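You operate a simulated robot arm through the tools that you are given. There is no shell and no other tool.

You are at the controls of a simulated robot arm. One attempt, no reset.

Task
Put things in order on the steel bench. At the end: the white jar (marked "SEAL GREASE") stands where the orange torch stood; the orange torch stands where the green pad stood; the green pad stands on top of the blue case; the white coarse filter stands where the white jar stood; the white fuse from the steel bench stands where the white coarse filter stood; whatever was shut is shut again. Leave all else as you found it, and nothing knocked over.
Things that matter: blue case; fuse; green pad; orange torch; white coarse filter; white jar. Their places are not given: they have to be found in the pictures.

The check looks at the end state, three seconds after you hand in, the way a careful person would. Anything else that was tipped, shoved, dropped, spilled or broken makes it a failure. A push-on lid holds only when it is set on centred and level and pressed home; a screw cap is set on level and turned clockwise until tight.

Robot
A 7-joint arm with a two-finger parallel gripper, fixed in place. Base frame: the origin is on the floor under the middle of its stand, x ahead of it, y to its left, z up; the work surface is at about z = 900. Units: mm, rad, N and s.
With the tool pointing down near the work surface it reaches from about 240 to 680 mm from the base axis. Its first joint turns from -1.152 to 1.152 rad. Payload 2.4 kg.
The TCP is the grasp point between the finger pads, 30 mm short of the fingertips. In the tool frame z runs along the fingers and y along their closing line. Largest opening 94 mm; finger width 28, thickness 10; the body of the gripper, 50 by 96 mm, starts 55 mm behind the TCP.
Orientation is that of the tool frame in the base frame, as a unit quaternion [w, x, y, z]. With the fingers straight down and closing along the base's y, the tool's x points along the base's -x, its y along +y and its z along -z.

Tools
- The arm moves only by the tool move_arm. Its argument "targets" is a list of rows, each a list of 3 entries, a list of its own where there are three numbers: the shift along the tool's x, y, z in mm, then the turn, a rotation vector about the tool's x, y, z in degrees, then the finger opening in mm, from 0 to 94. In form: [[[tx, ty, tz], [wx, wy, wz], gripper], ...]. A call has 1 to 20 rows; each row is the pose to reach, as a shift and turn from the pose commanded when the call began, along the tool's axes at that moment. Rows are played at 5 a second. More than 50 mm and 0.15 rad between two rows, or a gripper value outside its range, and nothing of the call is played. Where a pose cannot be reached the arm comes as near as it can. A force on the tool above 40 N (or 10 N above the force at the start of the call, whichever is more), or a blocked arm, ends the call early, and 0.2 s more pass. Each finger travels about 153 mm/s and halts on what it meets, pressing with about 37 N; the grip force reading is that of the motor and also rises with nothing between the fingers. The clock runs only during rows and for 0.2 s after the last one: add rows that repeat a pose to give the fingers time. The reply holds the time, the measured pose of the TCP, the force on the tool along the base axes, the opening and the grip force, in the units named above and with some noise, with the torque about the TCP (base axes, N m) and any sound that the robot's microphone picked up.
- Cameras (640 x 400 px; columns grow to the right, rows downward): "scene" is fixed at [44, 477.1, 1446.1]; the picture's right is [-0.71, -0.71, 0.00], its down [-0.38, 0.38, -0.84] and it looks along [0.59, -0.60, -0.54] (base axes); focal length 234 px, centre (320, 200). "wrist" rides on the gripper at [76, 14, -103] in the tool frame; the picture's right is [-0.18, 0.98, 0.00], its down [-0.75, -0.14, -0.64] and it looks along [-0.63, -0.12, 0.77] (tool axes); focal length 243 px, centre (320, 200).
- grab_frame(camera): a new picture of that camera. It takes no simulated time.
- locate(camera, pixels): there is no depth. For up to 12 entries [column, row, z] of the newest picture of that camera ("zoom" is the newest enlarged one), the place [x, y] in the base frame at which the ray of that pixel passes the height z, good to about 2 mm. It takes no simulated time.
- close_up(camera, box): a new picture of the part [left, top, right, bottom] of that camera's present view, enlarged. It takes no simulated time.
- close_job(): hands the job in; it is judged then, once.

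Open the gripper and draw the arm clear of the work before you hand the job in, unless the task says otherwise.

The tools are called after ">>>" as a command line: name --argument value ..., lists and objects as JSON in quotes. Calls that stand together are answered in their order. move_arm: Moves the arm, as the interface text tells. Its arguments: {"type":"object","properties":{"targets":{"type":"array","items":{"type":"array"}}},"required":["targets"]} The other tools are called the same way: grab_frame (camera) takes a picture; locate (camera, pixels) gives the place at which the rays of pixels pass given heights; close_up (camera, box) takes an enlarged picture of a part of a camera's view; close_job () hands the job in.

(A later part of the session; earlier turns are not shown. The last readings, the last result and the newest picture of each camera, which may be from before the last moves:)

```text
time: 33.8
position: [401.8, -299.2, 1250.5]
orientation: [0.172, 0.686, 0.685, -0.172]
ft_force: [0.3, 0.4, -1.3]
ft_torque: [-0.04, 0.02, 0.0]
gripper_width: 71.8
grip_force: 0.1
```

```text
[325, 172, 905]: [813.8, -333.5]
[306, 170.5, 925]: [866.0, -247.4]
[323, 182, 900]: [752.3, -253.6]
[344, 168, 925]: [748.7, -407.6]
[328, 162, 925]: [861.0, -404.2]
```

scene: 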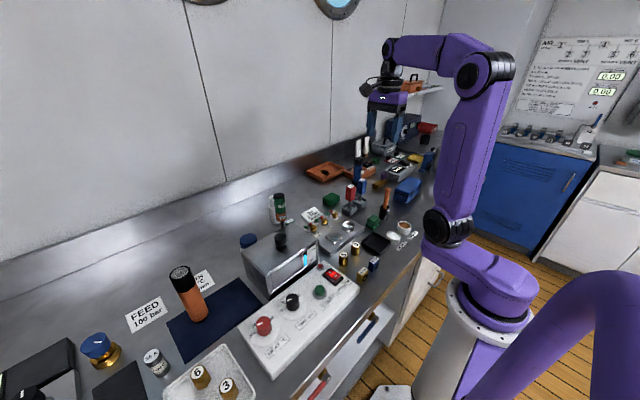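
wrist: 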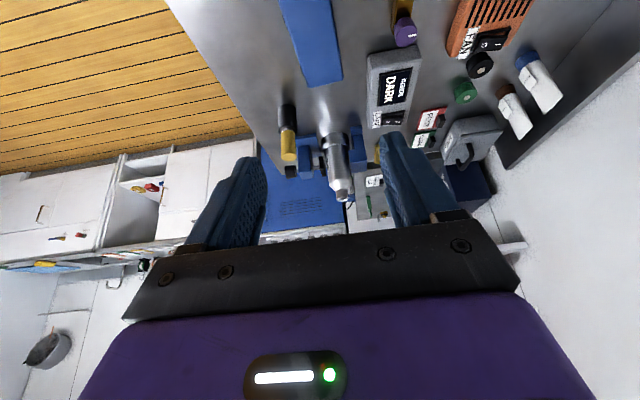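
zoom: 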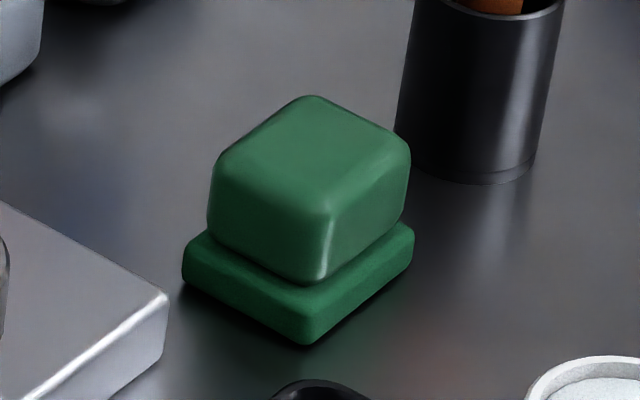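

The orange tray is far out of reach, so it is only dressing. I zoom harder on the yellow sponge by the sink to see whether soft cleaning things here are modelled plain or with a grip.

>>> close_up --camera "wrist" --box '[30, 258, 60, 278]'

>>> close_up --camera "wrist" --box '[0, 255, 30, 275]'

>>> close_up --camera "wrist" --box '[100, 245, 200, 290]'

```text
16.00 times, centred on (45, 268) of wrist
```

zoom: 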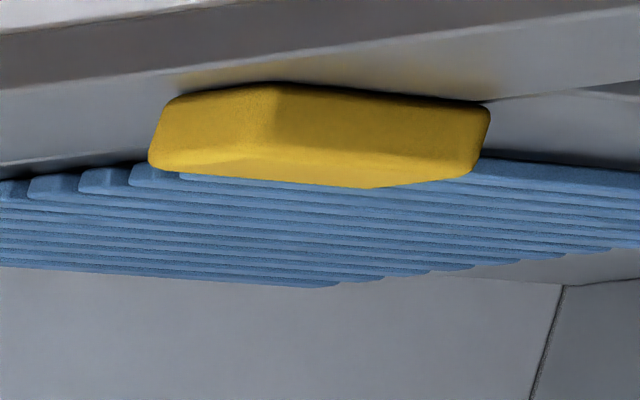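

```text
16.00 times, centred on (15, 265) of wrist
```

zoom: 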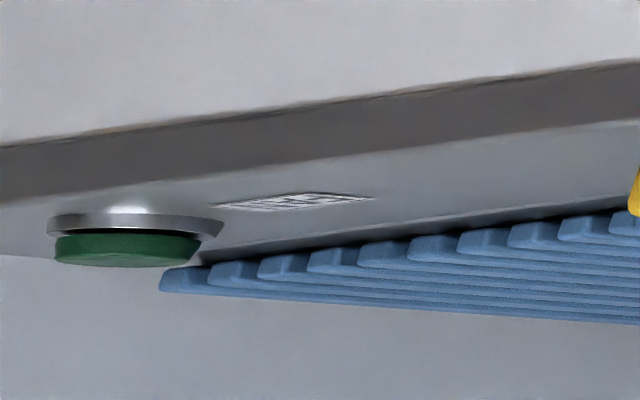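

```text
6.40 times, centred on (150, 268) of wrist
```

zoom: 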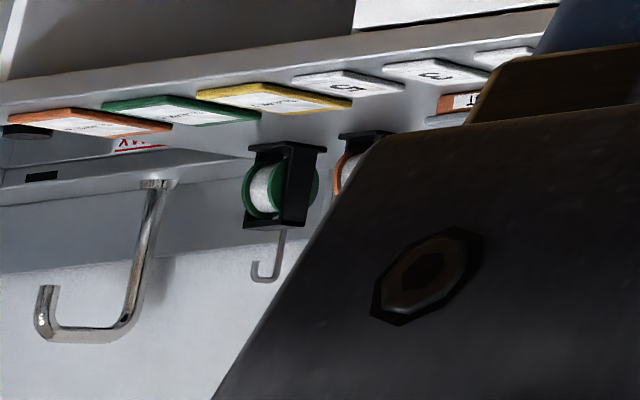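

The sponge is plain. I now measure clearances: the black tray's corners relative to the stepped piece, since hand-placed station items and scattered items may differ in spacing.

>>> locate --camera "scene" --pixels '[[362.2, 243.2, 912], [373.5, 232.9, 912], [391.8, 242.4, 912], [378.8, 255.6, 912], [247, 278, 900], [300, 241, 1000], [318, 252, 1000], [265, 288, 1000], [244, 268, 1000]]'

>>> close_up --camera "scene" --box '[230, 190, 330, 300]'

```text
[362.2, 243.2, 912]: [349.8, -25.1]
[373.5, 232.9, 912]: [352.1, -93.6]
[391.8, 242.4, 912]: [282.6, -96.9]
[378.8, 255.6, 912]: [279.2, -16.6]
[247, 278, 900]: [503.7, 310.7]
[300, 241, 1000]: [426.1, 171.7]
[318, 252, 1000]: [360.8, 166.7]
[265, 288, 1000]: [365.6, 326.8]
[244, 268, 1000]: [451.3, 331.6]
```

```text
3.64 times, centred on (280, 245) of scene
```

zoom: 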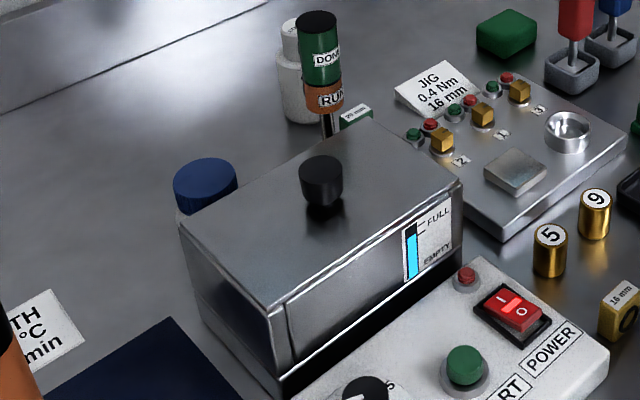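

I judge the plain rounded green block as the pad: it lies scattered in the back like the other named things, while the stepped piece sits inside the grease station. First I level the tool again and measure the blue case's height.

>>> move_arm --targets '[[[0, 0, 0], [0, 7, 0], 72], [[0, 0, 0], [0, 14, 0], 72], [[0, 0, 0], [0, 21, 0], 72], [[0, 0, 0], [0, 28, 0], 72], [[0, 0, 0], [0, 28, 0], 72]]'

>>> close_up --camera "scene" --box '[385, 165, 435, 210]'

>>> grab_frame --camera "wrist"

```text
time: 35.0
position: [402.4, -298.1, 1250.6]
orientation: [-0.001, 0.707, 0.707, 0.0]
ft_force: [0.8, -0.4, 0.1]
ft_torque: [-0.01, -0.02, -0.01]
gripper_width: 71.8
grip_force: 0.0
```

```text
8.89 times, centred on (410, 188) of scene
```

zoom: 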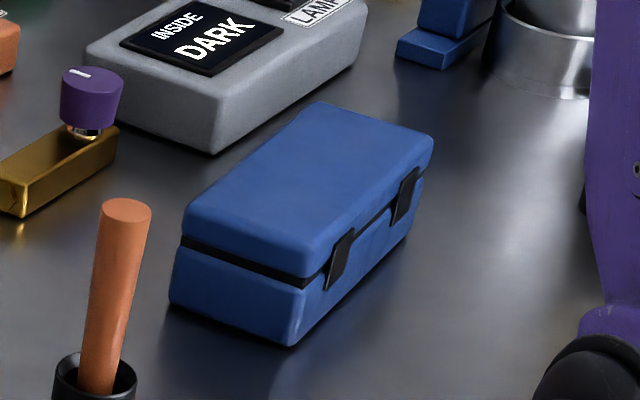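

```text
taken
```

wrist: 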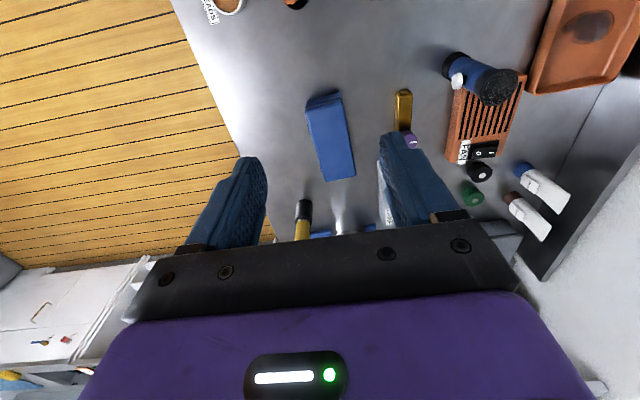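

I locate the case's lower corners at bench height and the upper corners at several heights to find its height and centre.

>>> locate --camera "scene" --pixels '[[406.96, 204.42, 900], [393.1, 199.5, 900], [419.8, 192.8, 900], [409.1, 193.6, 950], [409.1, 193.6, 960], [394.8, 188.6, 950], [394.8, 188.6, 960], [410, 177, 955], [422.6, 180.9, 955]]'

>>> close_up --camera "wrist" --box '[290, 80, 370, 190]'

```text
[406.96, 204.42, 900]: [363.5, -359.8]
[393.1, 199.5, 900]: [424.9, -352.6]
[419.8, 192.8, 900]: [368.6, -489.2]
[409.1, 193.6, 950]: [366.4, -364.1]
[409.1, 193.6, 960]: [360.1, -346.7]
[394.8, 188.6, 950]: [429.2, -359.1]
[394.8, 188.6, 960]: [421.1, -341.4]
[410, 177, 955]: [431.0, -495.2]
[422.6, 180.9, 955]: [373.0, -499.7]
```

```text
3.64 times, centred on (330, 135) of wrist
```

zoom: 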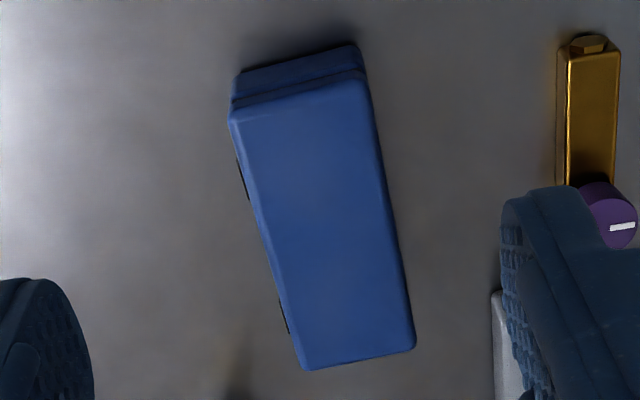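

The case top is at about z 951 with centre near (401,-432) and yaw about 4 degrees. I cross-check with the wrist zoom corners.

>>> locate --camera "zoom" --pixels '[[231, 120, 951], [364, 85, 951], [305, 369, 951], [413, 348, 951], [236, 75, 900], [357, 47, 900]]'

```text
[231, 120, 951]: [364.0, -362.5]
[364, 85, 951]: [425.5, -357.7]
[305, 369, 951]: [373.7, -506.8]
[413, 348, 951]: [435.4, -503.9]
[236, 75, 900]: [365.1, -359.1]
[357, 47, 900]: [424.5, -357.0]
```

Both cameras agree on the case. Now I go to the pad and descend on it as before, with 72 mm opening.

>>> move_arm --targets '[[[25, 33.3, 10], [0, 0, 0], 72], [[50, 66.6, 20], [0, 0, 0], 72], [[75, 100, 30], [0, 0, 0], 72], [[100, 133.3, 50], [0, 0, 0], 72], [[125, 166.6, 75], [0, 0, 0], 72], [[150, 200, 100], [0, 0, 0], 72], [[150, 200, 145], [0, 0, 0], 72], [[150, 200, 190], [0, 0, 0], 72], [[150, 200, 235], [0, 0, 0], 72], [[150, 200, 275], [0, 0, 0], 72], [[150, 200, 300], [0, 0, 0], 72], [[150, 200, 314], [0, 0, 0], 72], [[150, 200, 314], [0, 0, 0], 72]]'

>>> grab_frame --camera "wrist"

```text
time: 37.8
position: [599.2, -147.6, 935.5]
orientation: [0.0, 0.707, 0.707, 0.001]
ft_force: [0.3, 0.0, -0.1]
ft_torque: [0.0, 0.0, -0.01]
gripper_width: 71.9
grip_force: 0.1
```

```text
taken
```

wrist: 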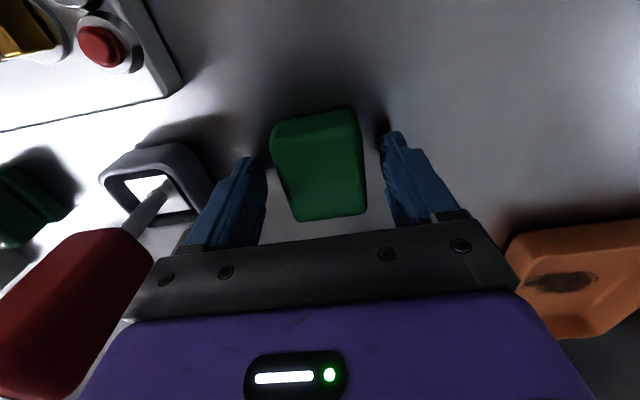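

The pad sits between the fingers (left edge 272, right edge 365 px). I close, and lift it about 60 mm.

>>> move_arm --targets '[[[0, 0, 0], [0, 0, 0], 56], [[0, 0, 0], [0, 0, 0], 46], [[0, 0, 0], [0, 0, 0], 36], [[0, 0, 0], [0, 0, 0], 36], [[0, 0, -15], [0, 0, 0], 36], [[0, 0, -45], [0, 0, 0], 36], [[0, 0, -90], [0, 0, 0], 36], [[0, 0, -135], [0, 0, 0], 36], [[0, 0, -135], [0, 0, 0], 36]]'

>>> grab_frame --camera "wrist"

>>> grab_frame --camera "scene"

```text
time: 39.8
position: [598.6, -145.9, 1068.0]
orientation: [-0.001, 0.707, 0.707, 0.0]
ft_force: [-0.8, -0.6, -0.2]
ft_torque: [0.0, 0.02, 0.03]
gripper_width: 46.6
grip_force: 37.2
```

```text
taken
```

wrist: 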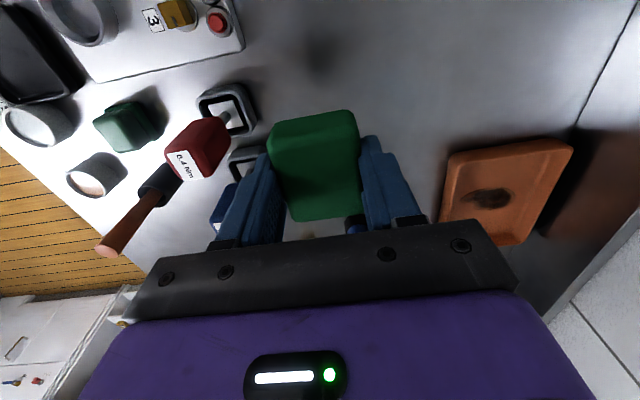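

```text
taken
```

scene: 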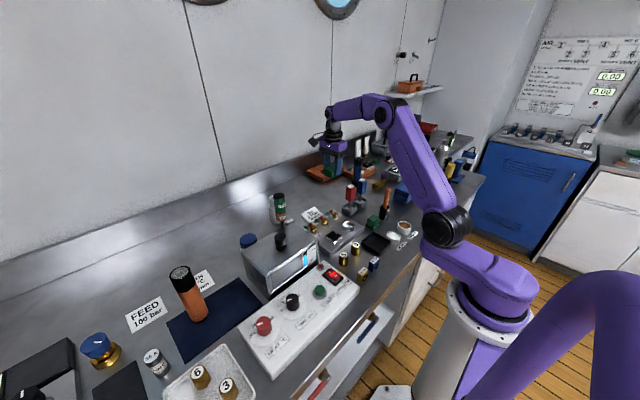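

Pad held firmly at 46.6 mm. I raise further and carry it over the case, turning 4 degrees to match, to hover well above.

>>> move_arm --targets '[[[0, 0, -30], [0, 0, 0], 36], [[0, 0, -60], [0, 0, 0], 36], [[-35.5, -25, -60], [0, 0, 0], 36], [[-71, -50, -60], [0, 0, 0], 36], [[-106.5, -75, -60], [0, 0, 0], 36], [[-142, -100, -60], [0, 0, 0], 36], [[-177.6, -125.2, -60], [0, 0, -1], 36], [[-213.1, -150.2, -60], [0, 0, -2], 36], [[-248.7, -175.2, -60], [0, 0, -3], 36], [[-284.2, -200.3, -60], [0, 0, -3.9], 36], [[-284.2, -200.3, -20], [0, 0, -3.9], 36], [[-284.2, -200.3, 20], [0, 0, -3.9], 36], [[-284.2, -200.3, 50], [0, 0, -3.9], 36], [[-284.2, -200.3, 50], [0, 0, -3.9], 36]]'

>>> grab_frame --camera "wrist"

>>> close_up --camera "scene" --box '[375, 150, 445, 215]'

```text
time: 42.8
position: [396.9, -430.9, 1019.2]
orientation: [0.0, 0.683, 0.731, -0.001]
ft_force: [0.5, 0.7, -0.3]
ft_torque: [0.01, -0.02, -0.01]
gripper_width: 46.4
grip_force: 37.1
```

```text
taken
```

wrist: 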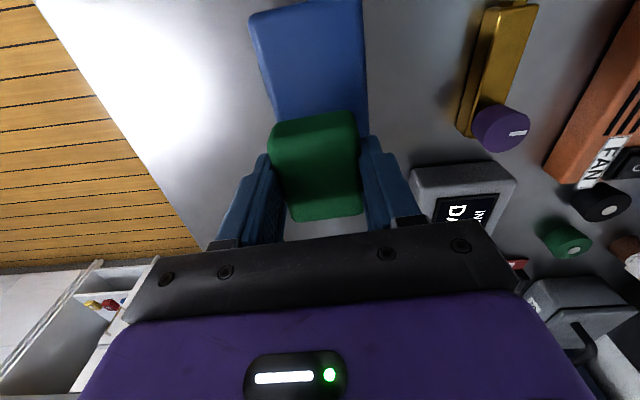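

```text
6.15 times, centred on (410, 182) of scene
```

zoom: 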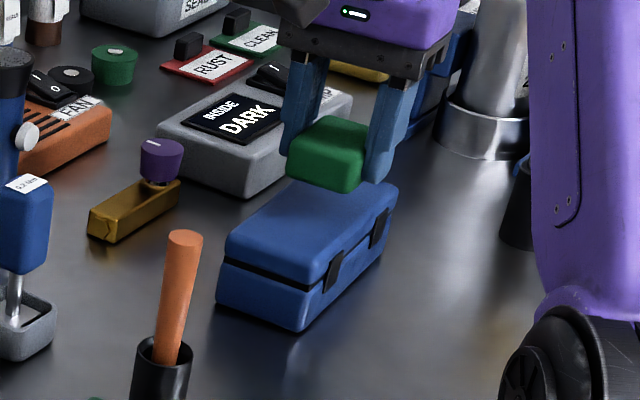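

The pad hangs centred over the case. I descend slowly to just about contact height and read the force.

>>> move_arm --targets '[[[0, 0, 15], [0, 0, 0], 36], [[0, 0, 26], [0, 0, 0], 36], [[0, 0, 30], [0, 0, 0], 36], [[0, 0, 32], [0, 0, 0], 36], [[0, 0, 32], [0, 0, 0], 36]]'

>>> close_up --camera "scene" --box '[385, 160, 435, 210]'

```text
time: 43.9
position: [399.0, -432.8, 993.9]
orientation: [0.001, 0.682, 0.731, -0.001]
ft_force: [-1.8, 2.6, 7.4]
ft_torque: [0.16, 0.12, 0.01]
gripper_width: 46.5
grip_force: 37.4
stopped in row 5: the force on the tool passed its limit at 42 N (the readings are from after the stop); the commanded pose is now the measured one
```

```text
8.00 times, centred on (410, 185) of scene
```

zoom: 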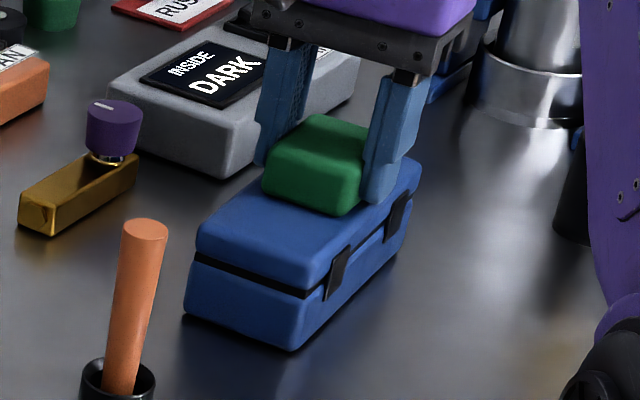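

The pad is on the case (contact force reached, now 7 N). I open the fingers and rise straight up.

>>> move_arm --targets '[[[0, 0, 0], [0, 0, 0], 50], [[0, 0, 0], [0, 0, 0], 60], [[0, 0, 0], [0, 0, 0], 68], [[0, 0, 0], [0, 0, 0], 68], [[0, 0, -20], [0, 0, 0], 68], [[0, 0, -60], [0, 0, 0], 68], [[0, 0, -105], [0, 0, 0], 68], [[0, 0, -150], [0, 0, 0], 68], [[0, 0, -150], [0, 0, 0], 68]]'

>>> grab_frame --camera "wrist"

>>> close_up --camera "scene" --box '[385, 165, 435, 210]'

```text
time: 45.9
position: [399.8, -431.6, 1140.6]
orientation: [0.0, 0.682, 0.731, 0.0]
ft_force: [-0.4, -0.5, 0.7]
ft_torque: [0.01, -0.02, -0.01]
gripper_width: 67.9
grip_force: 0.2
```

```text
taken
```

wrist: 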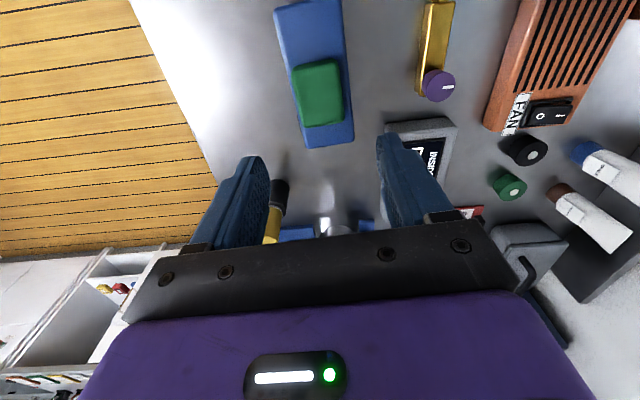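

```text
8.89 times, centred on (410, 188) of scene
```

zoom: 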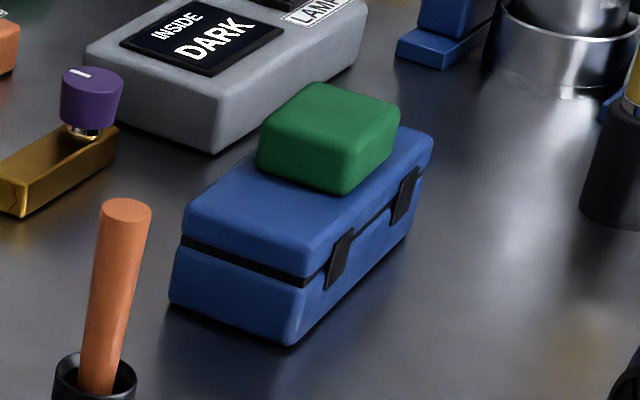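

The pad rests squarely on the case and the case has not moved. Now I swing over to the left side, turning the tool back, to look at the torch, jar and fuse.

>>> move_arm --targets '[[[42.6, 1.65, -3.6], [0, 0, -5.38], 80], [[85.2, 3.3, -7.2], [0, 0, -10.76], 80], [[127.8, 4.95, -10.8], [0, 0, -16.14], 80], [[170.4, 6.6, -14.4], [0, 0, -21.52], 80], [[213, 8.25, -18], [0, 0, -26.9], 80], [[255.6, 9.9, -21.6], [0, 0, -32.28], 80], [[298.2, 11.55, -25.2], [0, 0, -37.66], 80], [[340.8, 13.2, -28.8], [0, 0, -43.04], 80], [[383.4, 14.85, -32.4], [0, 0, -48.42], 80], [[426, 16.5, -36], [0, 0, -53.8], 80], [[468.6, 18.15, -39.6], [0, 0, -59.18], 80], [[511.2, 19.8, -43.2], [0, 0, -64.56], 80], [[553.8, 21.45, -46.8], [0, 0, -69.94], 80], [[596.4, 23.1, -50.4], [0, 0, -75.32], 80], [[639, 24.75, -54], [0, 0, -80.7], 80], [[681.6, 26.4, -57.6], [0, 0, -86.1], 80], [[681.6, 26.4, -57.6], [0, 0, -86.1], 80]]'

>>> grab_frame --camera "wrist"

>>> grab_frame --camera "scene"

```text
time: 49.5
position: [379.2, 250.6, 1195.3]
orientation: [0.001, 0.0, 1.0, -0.001]
ft_force: [0.1, 0.2, 0.3]
ft_torque: [-0.04, -0.02, -0.02]
gripper_width: 80.2
grip_force: 0.1
```

```text
taken
```

wrist: 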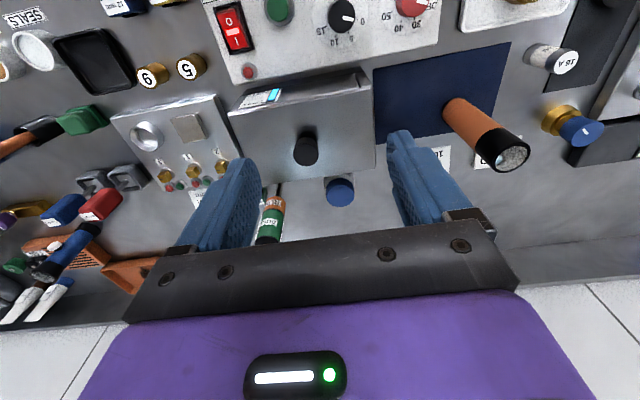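

```text
taken
```

scene: 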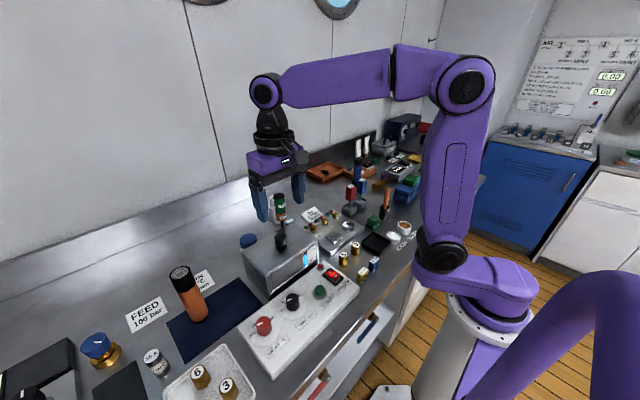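

I zoom on the torch in both cameras to measure its base centre, diameter and height.

>>> close_up --camera "scene" --box '[150, 258, 230, 332]'

>>> close_up --camera "wrist" --box '[420, 80, 550, 190]'

>>> close_up --camera "scene" --box '[125, 335, 200, 395]'

```text
5.41 times, centred on (190, 295) of scene
```

zoom: 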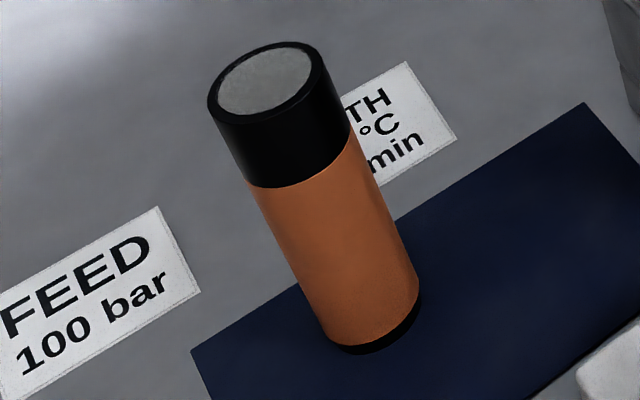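

```text
3.64 times, centred on (485, 135) of wrist
```

zoom: 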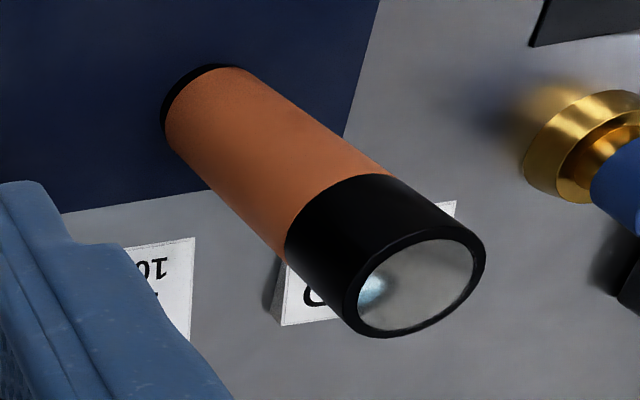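

```text
6.67 times, centred on (162, 365) of scene
```

zoom: 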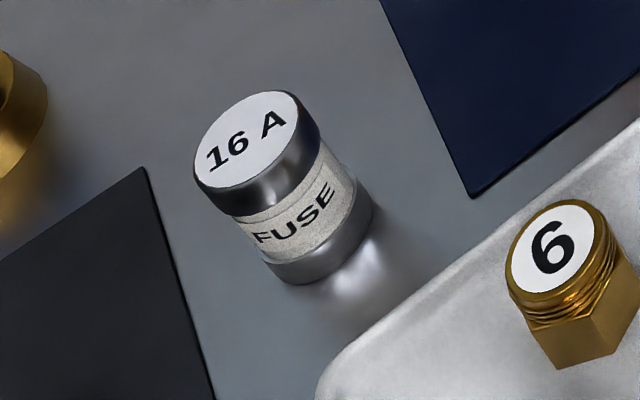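

I locate the torch's base and head centres at several heights in both cameras, and the fuse's too.

>>> locate --camera "scene" --pixels '[[198.7, 316.3, 900], [180.8, 273.4, 1020], [180.8, 273.4, 1030], [180.8, 273.4, 1040], [188.9, 322, 900], [208.6, 314, 900], [161.5, 375.5, 900], [153.3, 356.0, 940], [153.3, 356.0, 950]]'

>>> locate --camera "wrist" --pixels '[[452.4, 104.6, 900], [511, 153, 1020], [511, 153, 1030], [511, 153, 1040], [536, 56, 900], [566, 63, 940]]'

```text
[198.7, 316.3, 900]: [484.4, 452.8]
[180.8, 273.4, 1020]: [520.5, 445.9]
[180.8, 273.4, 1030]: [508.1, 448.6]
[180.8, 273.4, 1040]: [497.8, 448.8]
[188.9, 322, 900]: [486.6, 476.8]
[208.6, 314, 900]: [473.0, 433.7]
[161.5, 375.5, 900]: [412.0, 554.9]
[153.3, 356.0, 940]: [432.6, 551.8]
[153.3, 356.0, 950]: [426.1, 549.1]
```

```text
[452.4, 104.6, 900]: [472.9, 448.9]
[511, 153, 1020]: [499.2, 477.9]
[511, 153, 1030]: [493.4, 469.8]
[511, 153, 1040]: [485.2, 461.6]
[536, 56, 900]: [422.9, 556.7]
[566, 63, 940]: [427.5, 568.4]
```

The torch stands near (478,452), about 155 mm tall and 45 mm thick. I move the open gripper above it to refine the centre.

>>> move_arm --targets '[[[-16.4, 33.6, 0], [0, 0, 0], 90], [[-32.8, 67.2, 0], [0, 0, 0], 90], [[-49.2, 100.8, 0], [0, 0, 0], 90], [[-65.6, 134.4, 0], [0, 0, 0], 90], [[-82, 168, 0], [0, 0, 0], 90], [[-98.6, 201.4, 10], [0, 0, 0], 90], [[-98.6, 201.4, 50], [0, 0, 0], 90], [[-98.6, 201.4, 50], [0, 0, 0], 90]]'

>>> grab_frame --camera "wrist"

>>> grab_frame --camera "scene"

```text
time: 51.3
position: [471.2, 443.8, 1148.1]
orientation: [0.001, 0.001, 1.0, -0.001]
ft_force: [0.0, 0.7, 0.3]
ft_torque: [0.0, 0.02, -0.01]
gripper_width: 90.2
grip_force: 0.0
out of reach, approached as far as the arm can: row 6, 7, 8
```

```text
taken
```

wrist: 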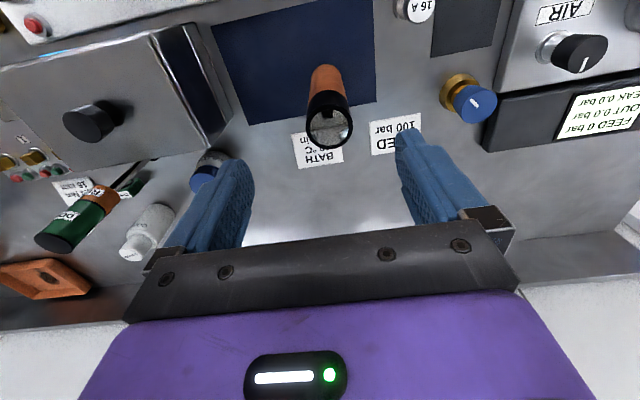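

```text
taken
```

scene: 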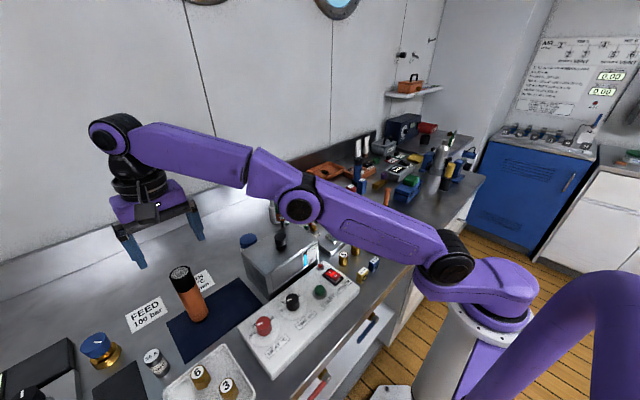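

The spot is at the edge of reach at this height (it stopped at (471,444,1148)), and the torch is seen between the fingers at (330,118). Lower down the arm reaches farther, so I descend with the torch between the open fingers and watch the pose.

>>> move_arm --targets '[[[0, 0, 20], [0, 0, 0], 90], [[0, 0, 40], [0, 0, 0], 90], [[0, 0, 40], [0, 0, 0], 90]]'

>>> grab_frame --camera "wrist"

>>> close_up --camera "wrist" --box '[250, 30, 420, 170]'

```text
time: 52.1
position: [468.7, 444.4, 1107.8]
orientation: [0.001, 0.0, 1.0, -0.001]
ft_force: [0.1, 0.7, 0.3]
ft_torque: [-0.01, -0.03, -0.01]
gripper_width: 90.1
grip_force: 0.1
```

```text
taken
```

wrist: 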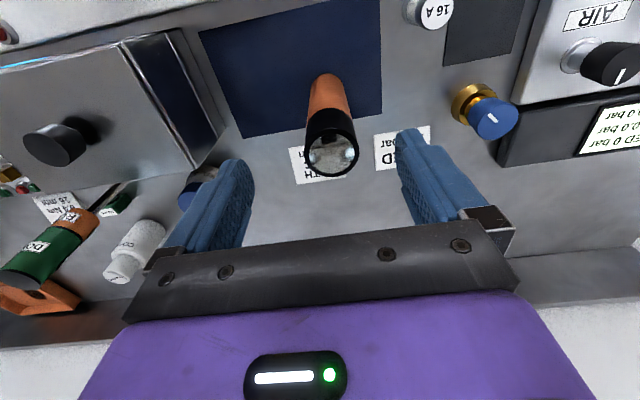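

```text
2.86 times, centred on (335, 100) of wrist
```

zoom: 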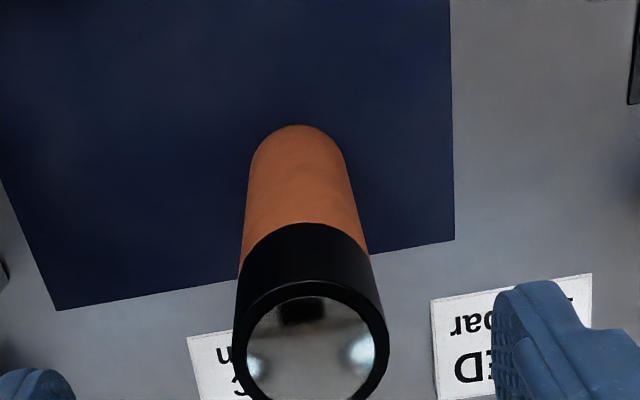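

The commanded pose follows the achieved one. I locate the torch head's centre (332,150) at its top height and the base's near edge.

>>> locate --camera "wrist" --pixels '[[331.9, 149.7, 1050], [331.9, 149.7, 1055], [331.9, 149.7, 1060], [305, 149.7, 1055], [358.8, 149.7, 1055], [327, 73.5, 900], [331.5, 171, 1055], [331, 128.5, 1055]]'

>>> close_up --camera "scene" --box '[150, 250, 230, 330]'

```text
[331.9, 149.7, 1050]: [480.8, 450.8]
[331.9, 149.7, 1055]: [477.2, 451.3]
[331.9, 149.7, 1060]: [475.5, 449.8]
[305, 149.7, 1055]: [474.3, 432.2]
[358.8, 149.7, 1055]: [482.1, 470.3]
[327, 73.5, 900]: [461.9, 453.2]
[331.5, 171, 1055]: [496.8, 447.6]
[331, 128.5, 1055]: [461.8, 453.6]
```

```text
5.00 times, centred on (190, 290) of scene
```

zoom: 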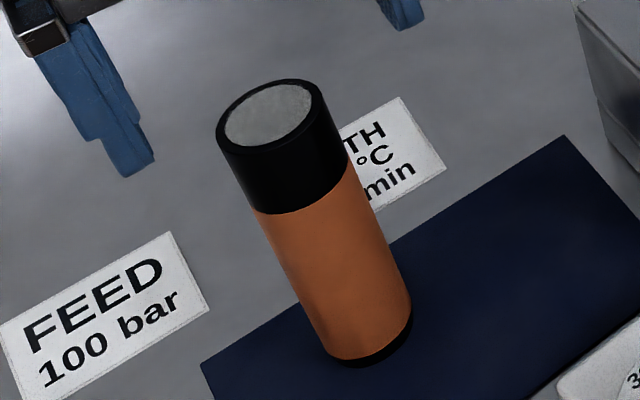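

The torch's centre is about (478,451.5), 38 mm thick, top near 1055. I descend around it and shift the last millimetres outward so that the fingers straddle its upper part.

>>> move_arm --targets '[[[0, 2, 30], [0, 0, 0], 90], [[-2, 4, 60], [0, 0, 0], 90], [[-5, 6, 85], [0, 0, 0], 90], [[-8, 7.2, 95], [0, 0, 0], 90], [[-8, 7.2, 95], [0, 0, 0], 90]]'

>>> grab_frame --camera "wrist"

>>> close_up --camera "scene" --box '[130, 220, 250, 330]'

```text
time: 53.3
position: [477.7, 450.5, 1014.5]
orientation: [0.0, 0.0, 1.0, 0.0]
ft_force: [0.1, 0.0, 0.3]
ft_torque: [0.0, 0.0, -0.03]
gripper_width: 90.1
grip_force: 0.1
```

```text
taken
```

wrist: 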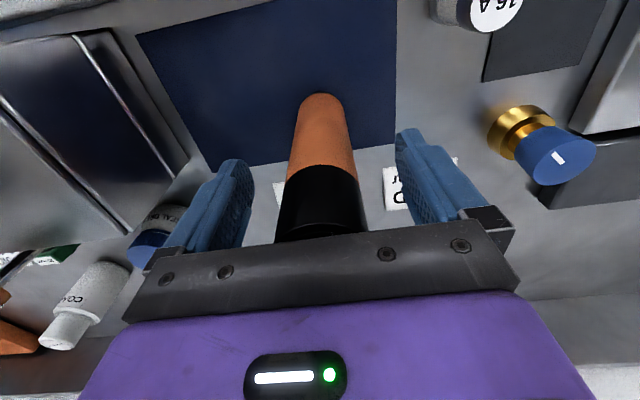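

```text
3.64 times, centred on (190, 275) of scene
```

zoom: 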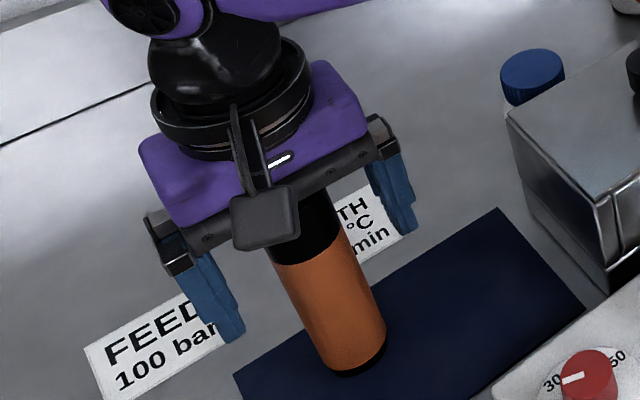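

The torch stands between the fingers with its head just below the palm. I close the fingers in steps.

>>> move_arm --targets '[[[0, 0, 0], [0, 0, 0], 70], [[0, 0, 0], [0, 0, 0], 55], [[0, 0, 0], [0, 0, 0], 45], [[0, 0, 0], [0, 0, 0], 38], [[0, 0, 0], [0, 0, 0], 30], [[0, 0, 0], [0, 0, 0], 30]]'

>>> grab_frame --camera "wrist"

>>> close_up --camera "scene" --box '[130, 220, 250, 330]'

```text
time: 54.7
position: [478.3, 448.9, 1014.2]
orientation: [0.001, 0.0, 1.0, -0.001]
ft_force: [1.6, 1.7, 0.1]
ft_torque: [0.23, -0.12, -0.04]
gripper_width: 39.4
grip_force: 37.2
```

```text
taken
```

wrist: 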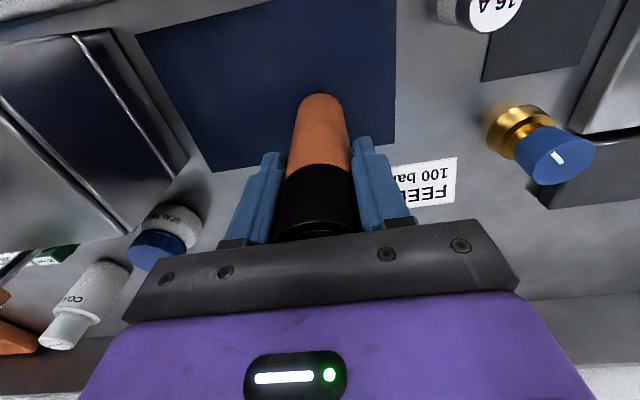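

```text
3.64 times, centred on (190, 275) of scene
```

zoom: 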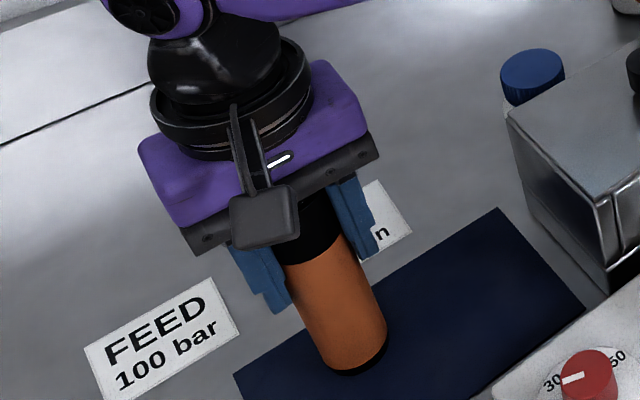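

Held at 39.4 mm. I lift gently first, drawing slightly inward as the arm is near its reach limit.

>>> move_arm --targets '[[[0, 0, -6], [0, 0, 0], 30], [[0, 0, -17], [0, 0, 0], 30], [[4, -4, -42], [0, 0, 0], 30], [[18, -18, -72], [0, 0, 0], 30], [[18, -18, -72], [0, 0, 0], 30]]'

>>> grab_frame --camera "wrist"

>>> close_up --camera "scene" --box '[110, 180, 270, 340]'

```text
time: 55.9
position: [461.2, 433.1, 1087.9]
orientation: [-0.001, 0.0, 1.0, -0.002]
ft_force: [-0.6, -0.1, -3.4]
ft_torque: [0.01, 0.02, -0.02]
gripper_width: 39.3
grip_force: 37.4
```

```text
taken
```

wrist: 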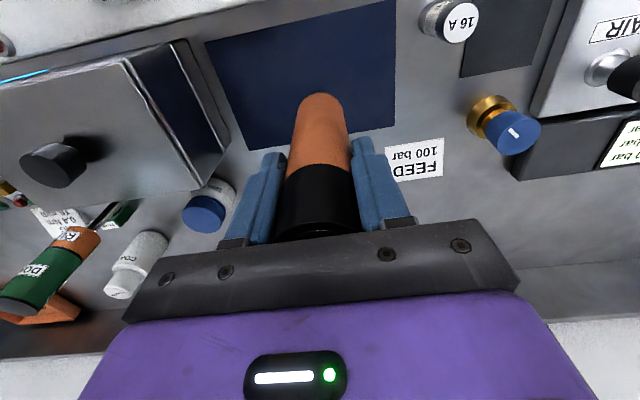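

```text
2.50 times, centred on (190, 260) of scene
```

zoom: 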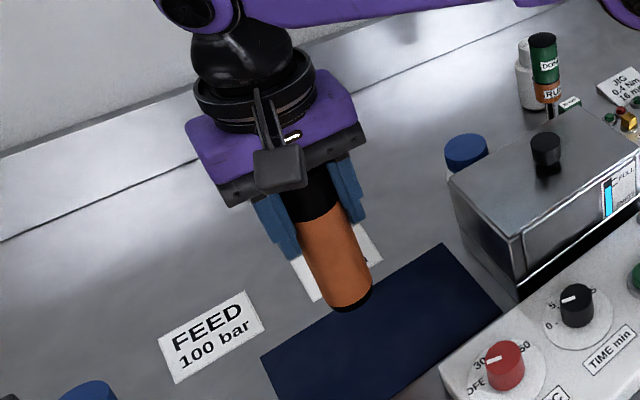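

The torch is lifted cleanly (about 3 N). I carry it high over the bath and the jig to above the pad's old place.

>>> move_arm --targets '[[[15, -17, -30], [0, 0, 0], 30], [[30, -42, -60], [0, 0, 0], 30], [[45, -74, -90], [0, 0, 0], 30], [[55, -110, -115], [0, 0, 0], 30], [[60, -152, -127], [0, 0, 0], 30], [[60, -197, -127], [0, 0, 0], 30], [[60, -242, -127], [0, 0, 0], 30], [[52, -286, -127], [0, 0, 0], 30], [[42, -330, -127], [0, 0, 0], 30], [[27, -372, -127], [0, 0, 0], 30], [[7, -412, -127], [0, 0, 0], 30], [[-18, -449, -127], [0, 0, 0], 30], [[-43, -486, -127], [0, 0, 0], 30], [[-68, -522, -127], [0, 0, 0], 30], [[-93, -557, -127], [0, 0, 0], 30], [[-113, -580.3, -127], [0, 0, 0], 30], [[-113, -580.3, -127], [0, 0, 0], 30]]'

>>> grab_frame --camera "wrist"

>>> grab_frame --camera "scene"

```text
time: 59.5
position: [574.5, -146.5, 1214.3]
orientation: [0.0, 0.0, 1.0, -0.002]
ft_force: [0.0, 0.2, -4.2]
ft_torque: [0.02, 0.02, -0.03]
gripper_width: 39.3
grip_force: 37.4
```

```text
taken
```

wrist: 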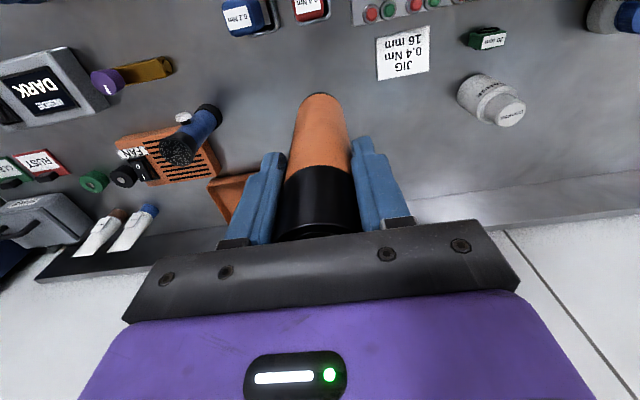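

```text
taken
```

scene: 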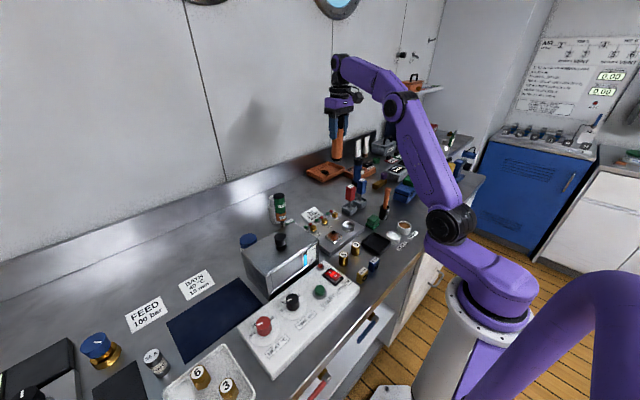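

The torch hangs above the pad's old spot. I zoom in the wrist view to see exactly where the torch's foot is relative to the tool axis.

>>> close_up --camera "wrist" --box '[270, 80, 370, 250]'

>>> close_up --camera "scene" --box '[315, 80, 365, 170]'

```text
2.35 times, centred on (320, 165) of wrist
```

zoom: 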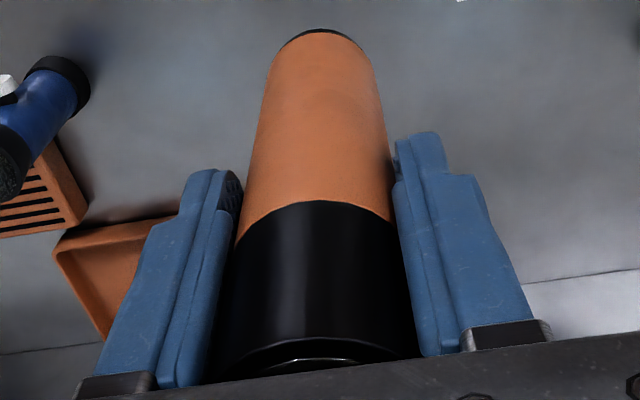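

```text
4.44 times, centred on (340, 125) of scene
```

zoom: 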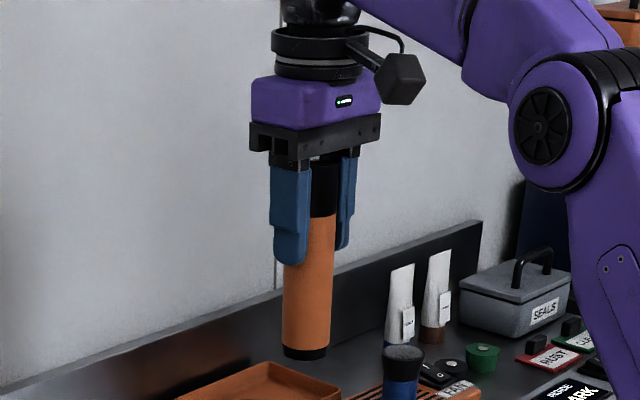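

The foot's nearest point is at row 92, some 4 mm farther out than the tool axis. I compute the torch's original foot position again from the earlier scene zoom (lowest point of its foot at (198.3,323.5)).

>>> locate --camera "scene" --pixels '[[198.3, 323.5, 901], [198.5, 323.2, 901], [188.7, 320, 901], [208.7, 313.8, 901]]'

```text
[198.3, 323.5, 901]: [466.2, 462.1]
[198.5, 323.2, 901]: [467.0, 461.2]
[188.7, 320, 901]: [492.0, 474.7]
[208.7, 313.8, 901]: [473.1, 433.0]
```

The torch's old centre comes out at about (481,449.5) and it sits some 3.5 mm farther out than the tool axis. I shift accordingly and lower it to about 40 mm above the bench at the pad's old place (600,-148).

>>> move_arm --targets '[[[-10, 0, 40], [0, 0, 0], 30], [[-22.8, 0, 80], [0, 0, 0], 30], [[-22.8, 0, 120], [0, 0, 0], 30], [[-22.8, 0, 160], [0, 0, 0], 30], [[-22.8, 0, 160], [0, 0, 0], 30]]'

>>> grab_frame --camera "wrist"

>>> close_up --camera "scene" --box '[300, 130, 380, 220]'

```text
time: 60.7
position: [600.4, -148.0, 1055.4]
orientation: [0.001, 0.0, 1.0, -0.001]
ft_force: [0.0, -0.3, -3.5]
ft_torque: [0.02, 0.01, 0.04]
gripper_width: 39.1
grip_force: 36.8
```

```text
taken
```

wrist: 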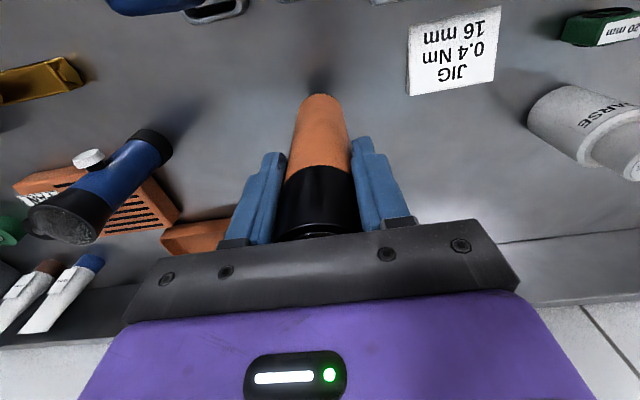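

```text
4.44 times, centred on (340, 175) of scene
```

zoom: 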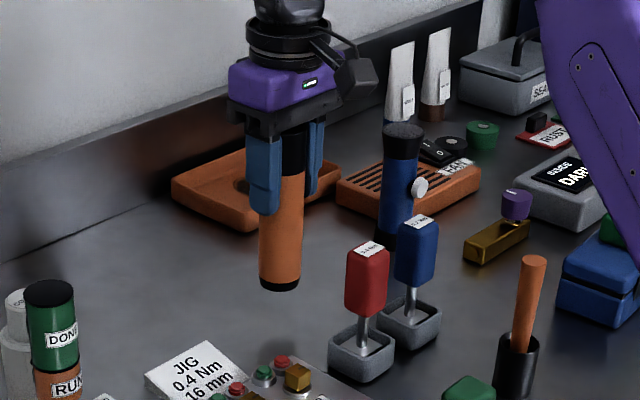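

I check with the scene camera where the foot is now: its lowest point is at (331.2,195.5), height about 940.

>>> locate --camera "scene" --pixels '[[331.2, 195.5, 940], [331.2, 195.5, 942], [326.8, 193.5, 940], [335.7, 193.3, 940]]'

>>> close_up --camera "scene" --box '[318, 175, 346, 201]'

```text
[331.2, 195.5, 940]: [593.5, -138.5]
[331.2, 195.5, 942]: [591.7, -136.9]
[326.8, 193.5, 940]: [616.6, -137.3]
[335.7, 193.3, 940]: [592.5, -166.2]
```

```text
15.38 times, centred on (332, 188) of scene
```

zoom: 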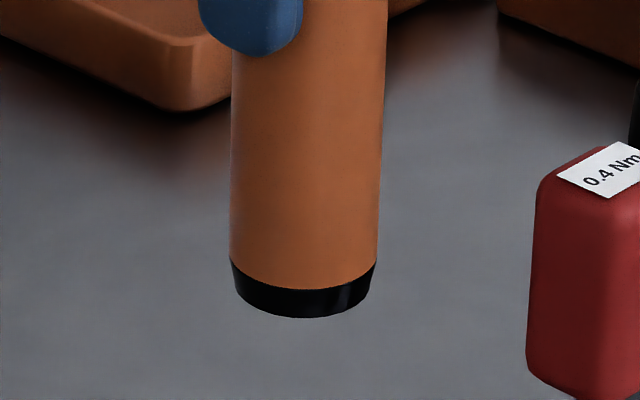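

I lower the torch until just above the bench and re-measure before it touches.

>>> move_arm --targets '[[[0, 0, 20], [0, 0, 0], 30], [[0, 0, 32], [0, 0, 0], 30], [[0, 0, 36], [0, 0, 0], 30], [[0, 0, 36], [0, 0, 0], 30]]'

>>> close_up --camera "scene" --box '[318, 185, 346, 211]'

>>> grab_frame --camera "wrist"

```text
time: 61.7
position: [598.8, -147.5, 1017.5]
orientation: [0.0, 0.0, 1.0, 0.0]
ft_force: [-0.2, -0.6, -3.3]
ft_torque: [-0.01, 0.02, -0.01]
gripper_width: 39.2
grip_force: 37.0
```

```text
15.38 times, centred on (332, 198) of scene
```

zoom: 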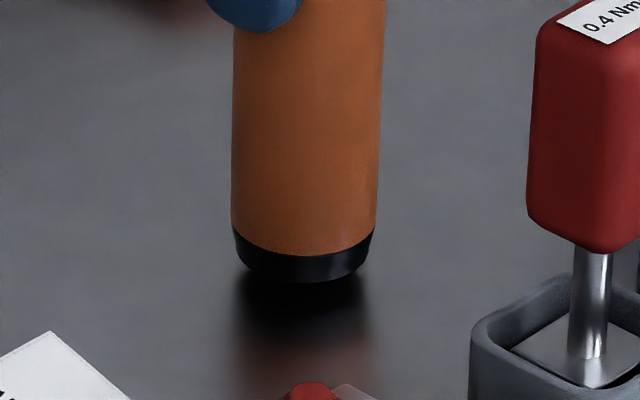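

```text
taken
```

wrist: 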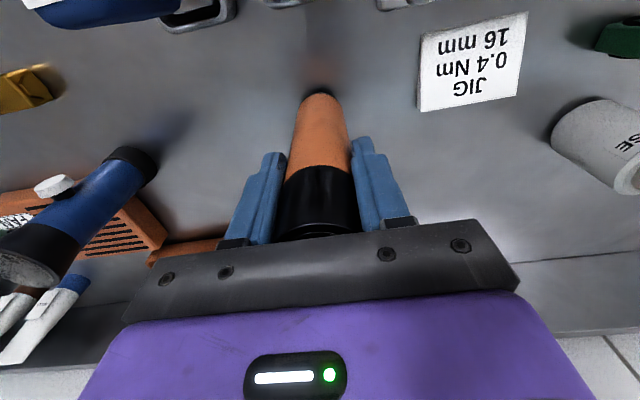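

The foot is a few millimetres above the bench. I locate its lowest visible point (330.9,203.3) at z 904 and 902.

>>> locate --camera "scene" --pixels '[[330.9, 203.3, 904], [330.9, 203.3, 902], [330.9, 203.3, 906], [326.5, 201.4, 904], [335.5, 201.4, 904]]'

>>> locate --camera "wrist" --pixels '[[320.9, 91.9, 904], [320.9, 91.9, 900]]'

```text
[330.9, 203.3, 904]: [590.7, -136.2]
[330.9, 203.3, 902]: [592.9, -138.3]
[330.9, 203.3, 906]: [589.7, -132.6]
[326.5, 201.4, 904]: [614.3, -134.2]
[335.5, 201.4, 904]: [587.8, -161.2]
```

```text
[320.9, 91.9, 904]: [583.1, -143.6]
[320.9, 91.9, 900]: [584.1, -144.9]
```

The foot's centre is at about (602,-148), within 2 mm of the pad's old place. I correct 1.5 mm and lower in small steps to contact.

>>> move_arm --targets '[[[1.5, 0, 1], [0, 0, 0], 30], [[1.5, 0, 2], [0, 0, 0], 30], [[1.5, 0, 3], [0, 0, 0], 30], [[1.5, 0, 3.5], [0, 0, 0], 30]]'

>>> close_up --camera "scene" --box '[318, 185, 346, 211]'

```text
time: 62.7
position: [595.3, -149.1, 1015.1]
orientation: [0.001, 0.0, 1.0, -0.001]
ft_force: [-0.8, 0.1, -2.7]
ft_torque: [0.0, 0.02, -0.02]
gripper_width: 39.1
grip_force: 37.0
```

```text
15.38 times, centred on (332, 198) of scene
```

zoom: 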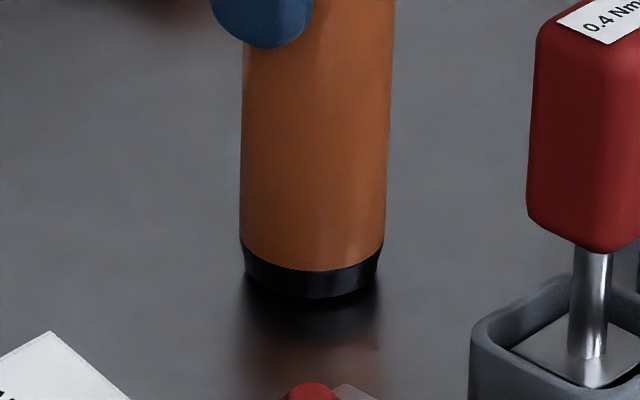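

Still hanging free (force about -3 N). I continue down in half-millimetre steps.

>>> move_arm --targets '[[[0, 0, 0.5], [0, 0, 0], 30], [[0, 0, 1], [0, 0, 0], 30], [[0, 0, 1.5], [0, 0, 0], 30]]'

>>> move_arm --targets '[[[0, 0, 0.5], [0, 0, 0], 30], [[0, 0, 1], [0, 0, 0], 30]]'

```text
time: 63.5
position: [594.4, -148.2, 1012.7]
orientation: [0.0, -0.001, 1.0, -0.001]
ft_force: [0.1, 0.5, -3.0]
ft_torque: [-0.01, 0.04, 0.0]
gripper_width: 39.1
grip_force: 36.7
```

```text
time: 64.1
position: [595.3, -148.7, 1011.8]
orientation: [0.0, 0.0, 1.0, -0.001]
ft_force: [0.6, 0.6, -3.3]
ft_torque: [0.0, 0.03, 0.02]
gripper_width: 39.0
grip_force: 36.7
```

>>> move_arm --targets '[[[0, 0, 0.5], [0, 0, 0], 30], [[0, 0, 1], [0, 0, 0], 30], [[0, 0, 1], [0, 0, 0], 30]]'

>>> close_up --camera "scene" --box '[318, 185, 346, 211]'

```text
time: 64.9
position: [595.6, -147.8, 1012.1]
orientation: [0.001, 0.0, 1.0, -0.002]
ft_force: [-0.8, -1.3, 6.7]
ft_torque: [-0.1, 0.27, 0.03]
gripper_width: 39.4
grip_force: 36.5
```

```text
15.38 times, centred on (332, 198) of scene
```

zoom: 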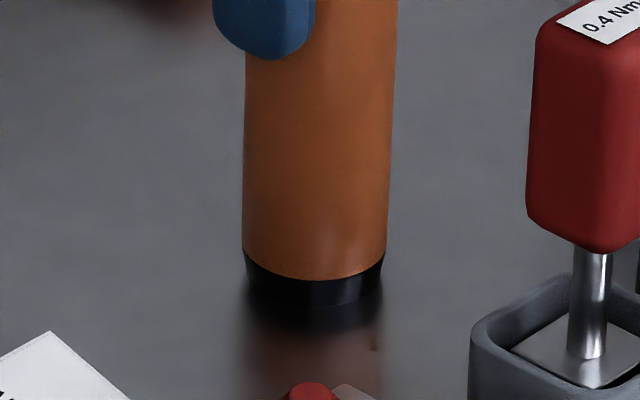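

Contact is made (force now +6.7 N). I check the foot's position at bench height: lowest point (331.5,205.0).

>>> locate --camera "scene" --pixels '[[331.5, 205.0, 900], [327.2, 203.2, 900], [336.1, 203.0, 900]]'

```text
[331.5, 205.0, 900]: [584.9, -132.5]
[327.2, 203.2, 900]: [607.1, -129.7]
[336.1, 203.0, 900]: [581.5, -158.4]
```

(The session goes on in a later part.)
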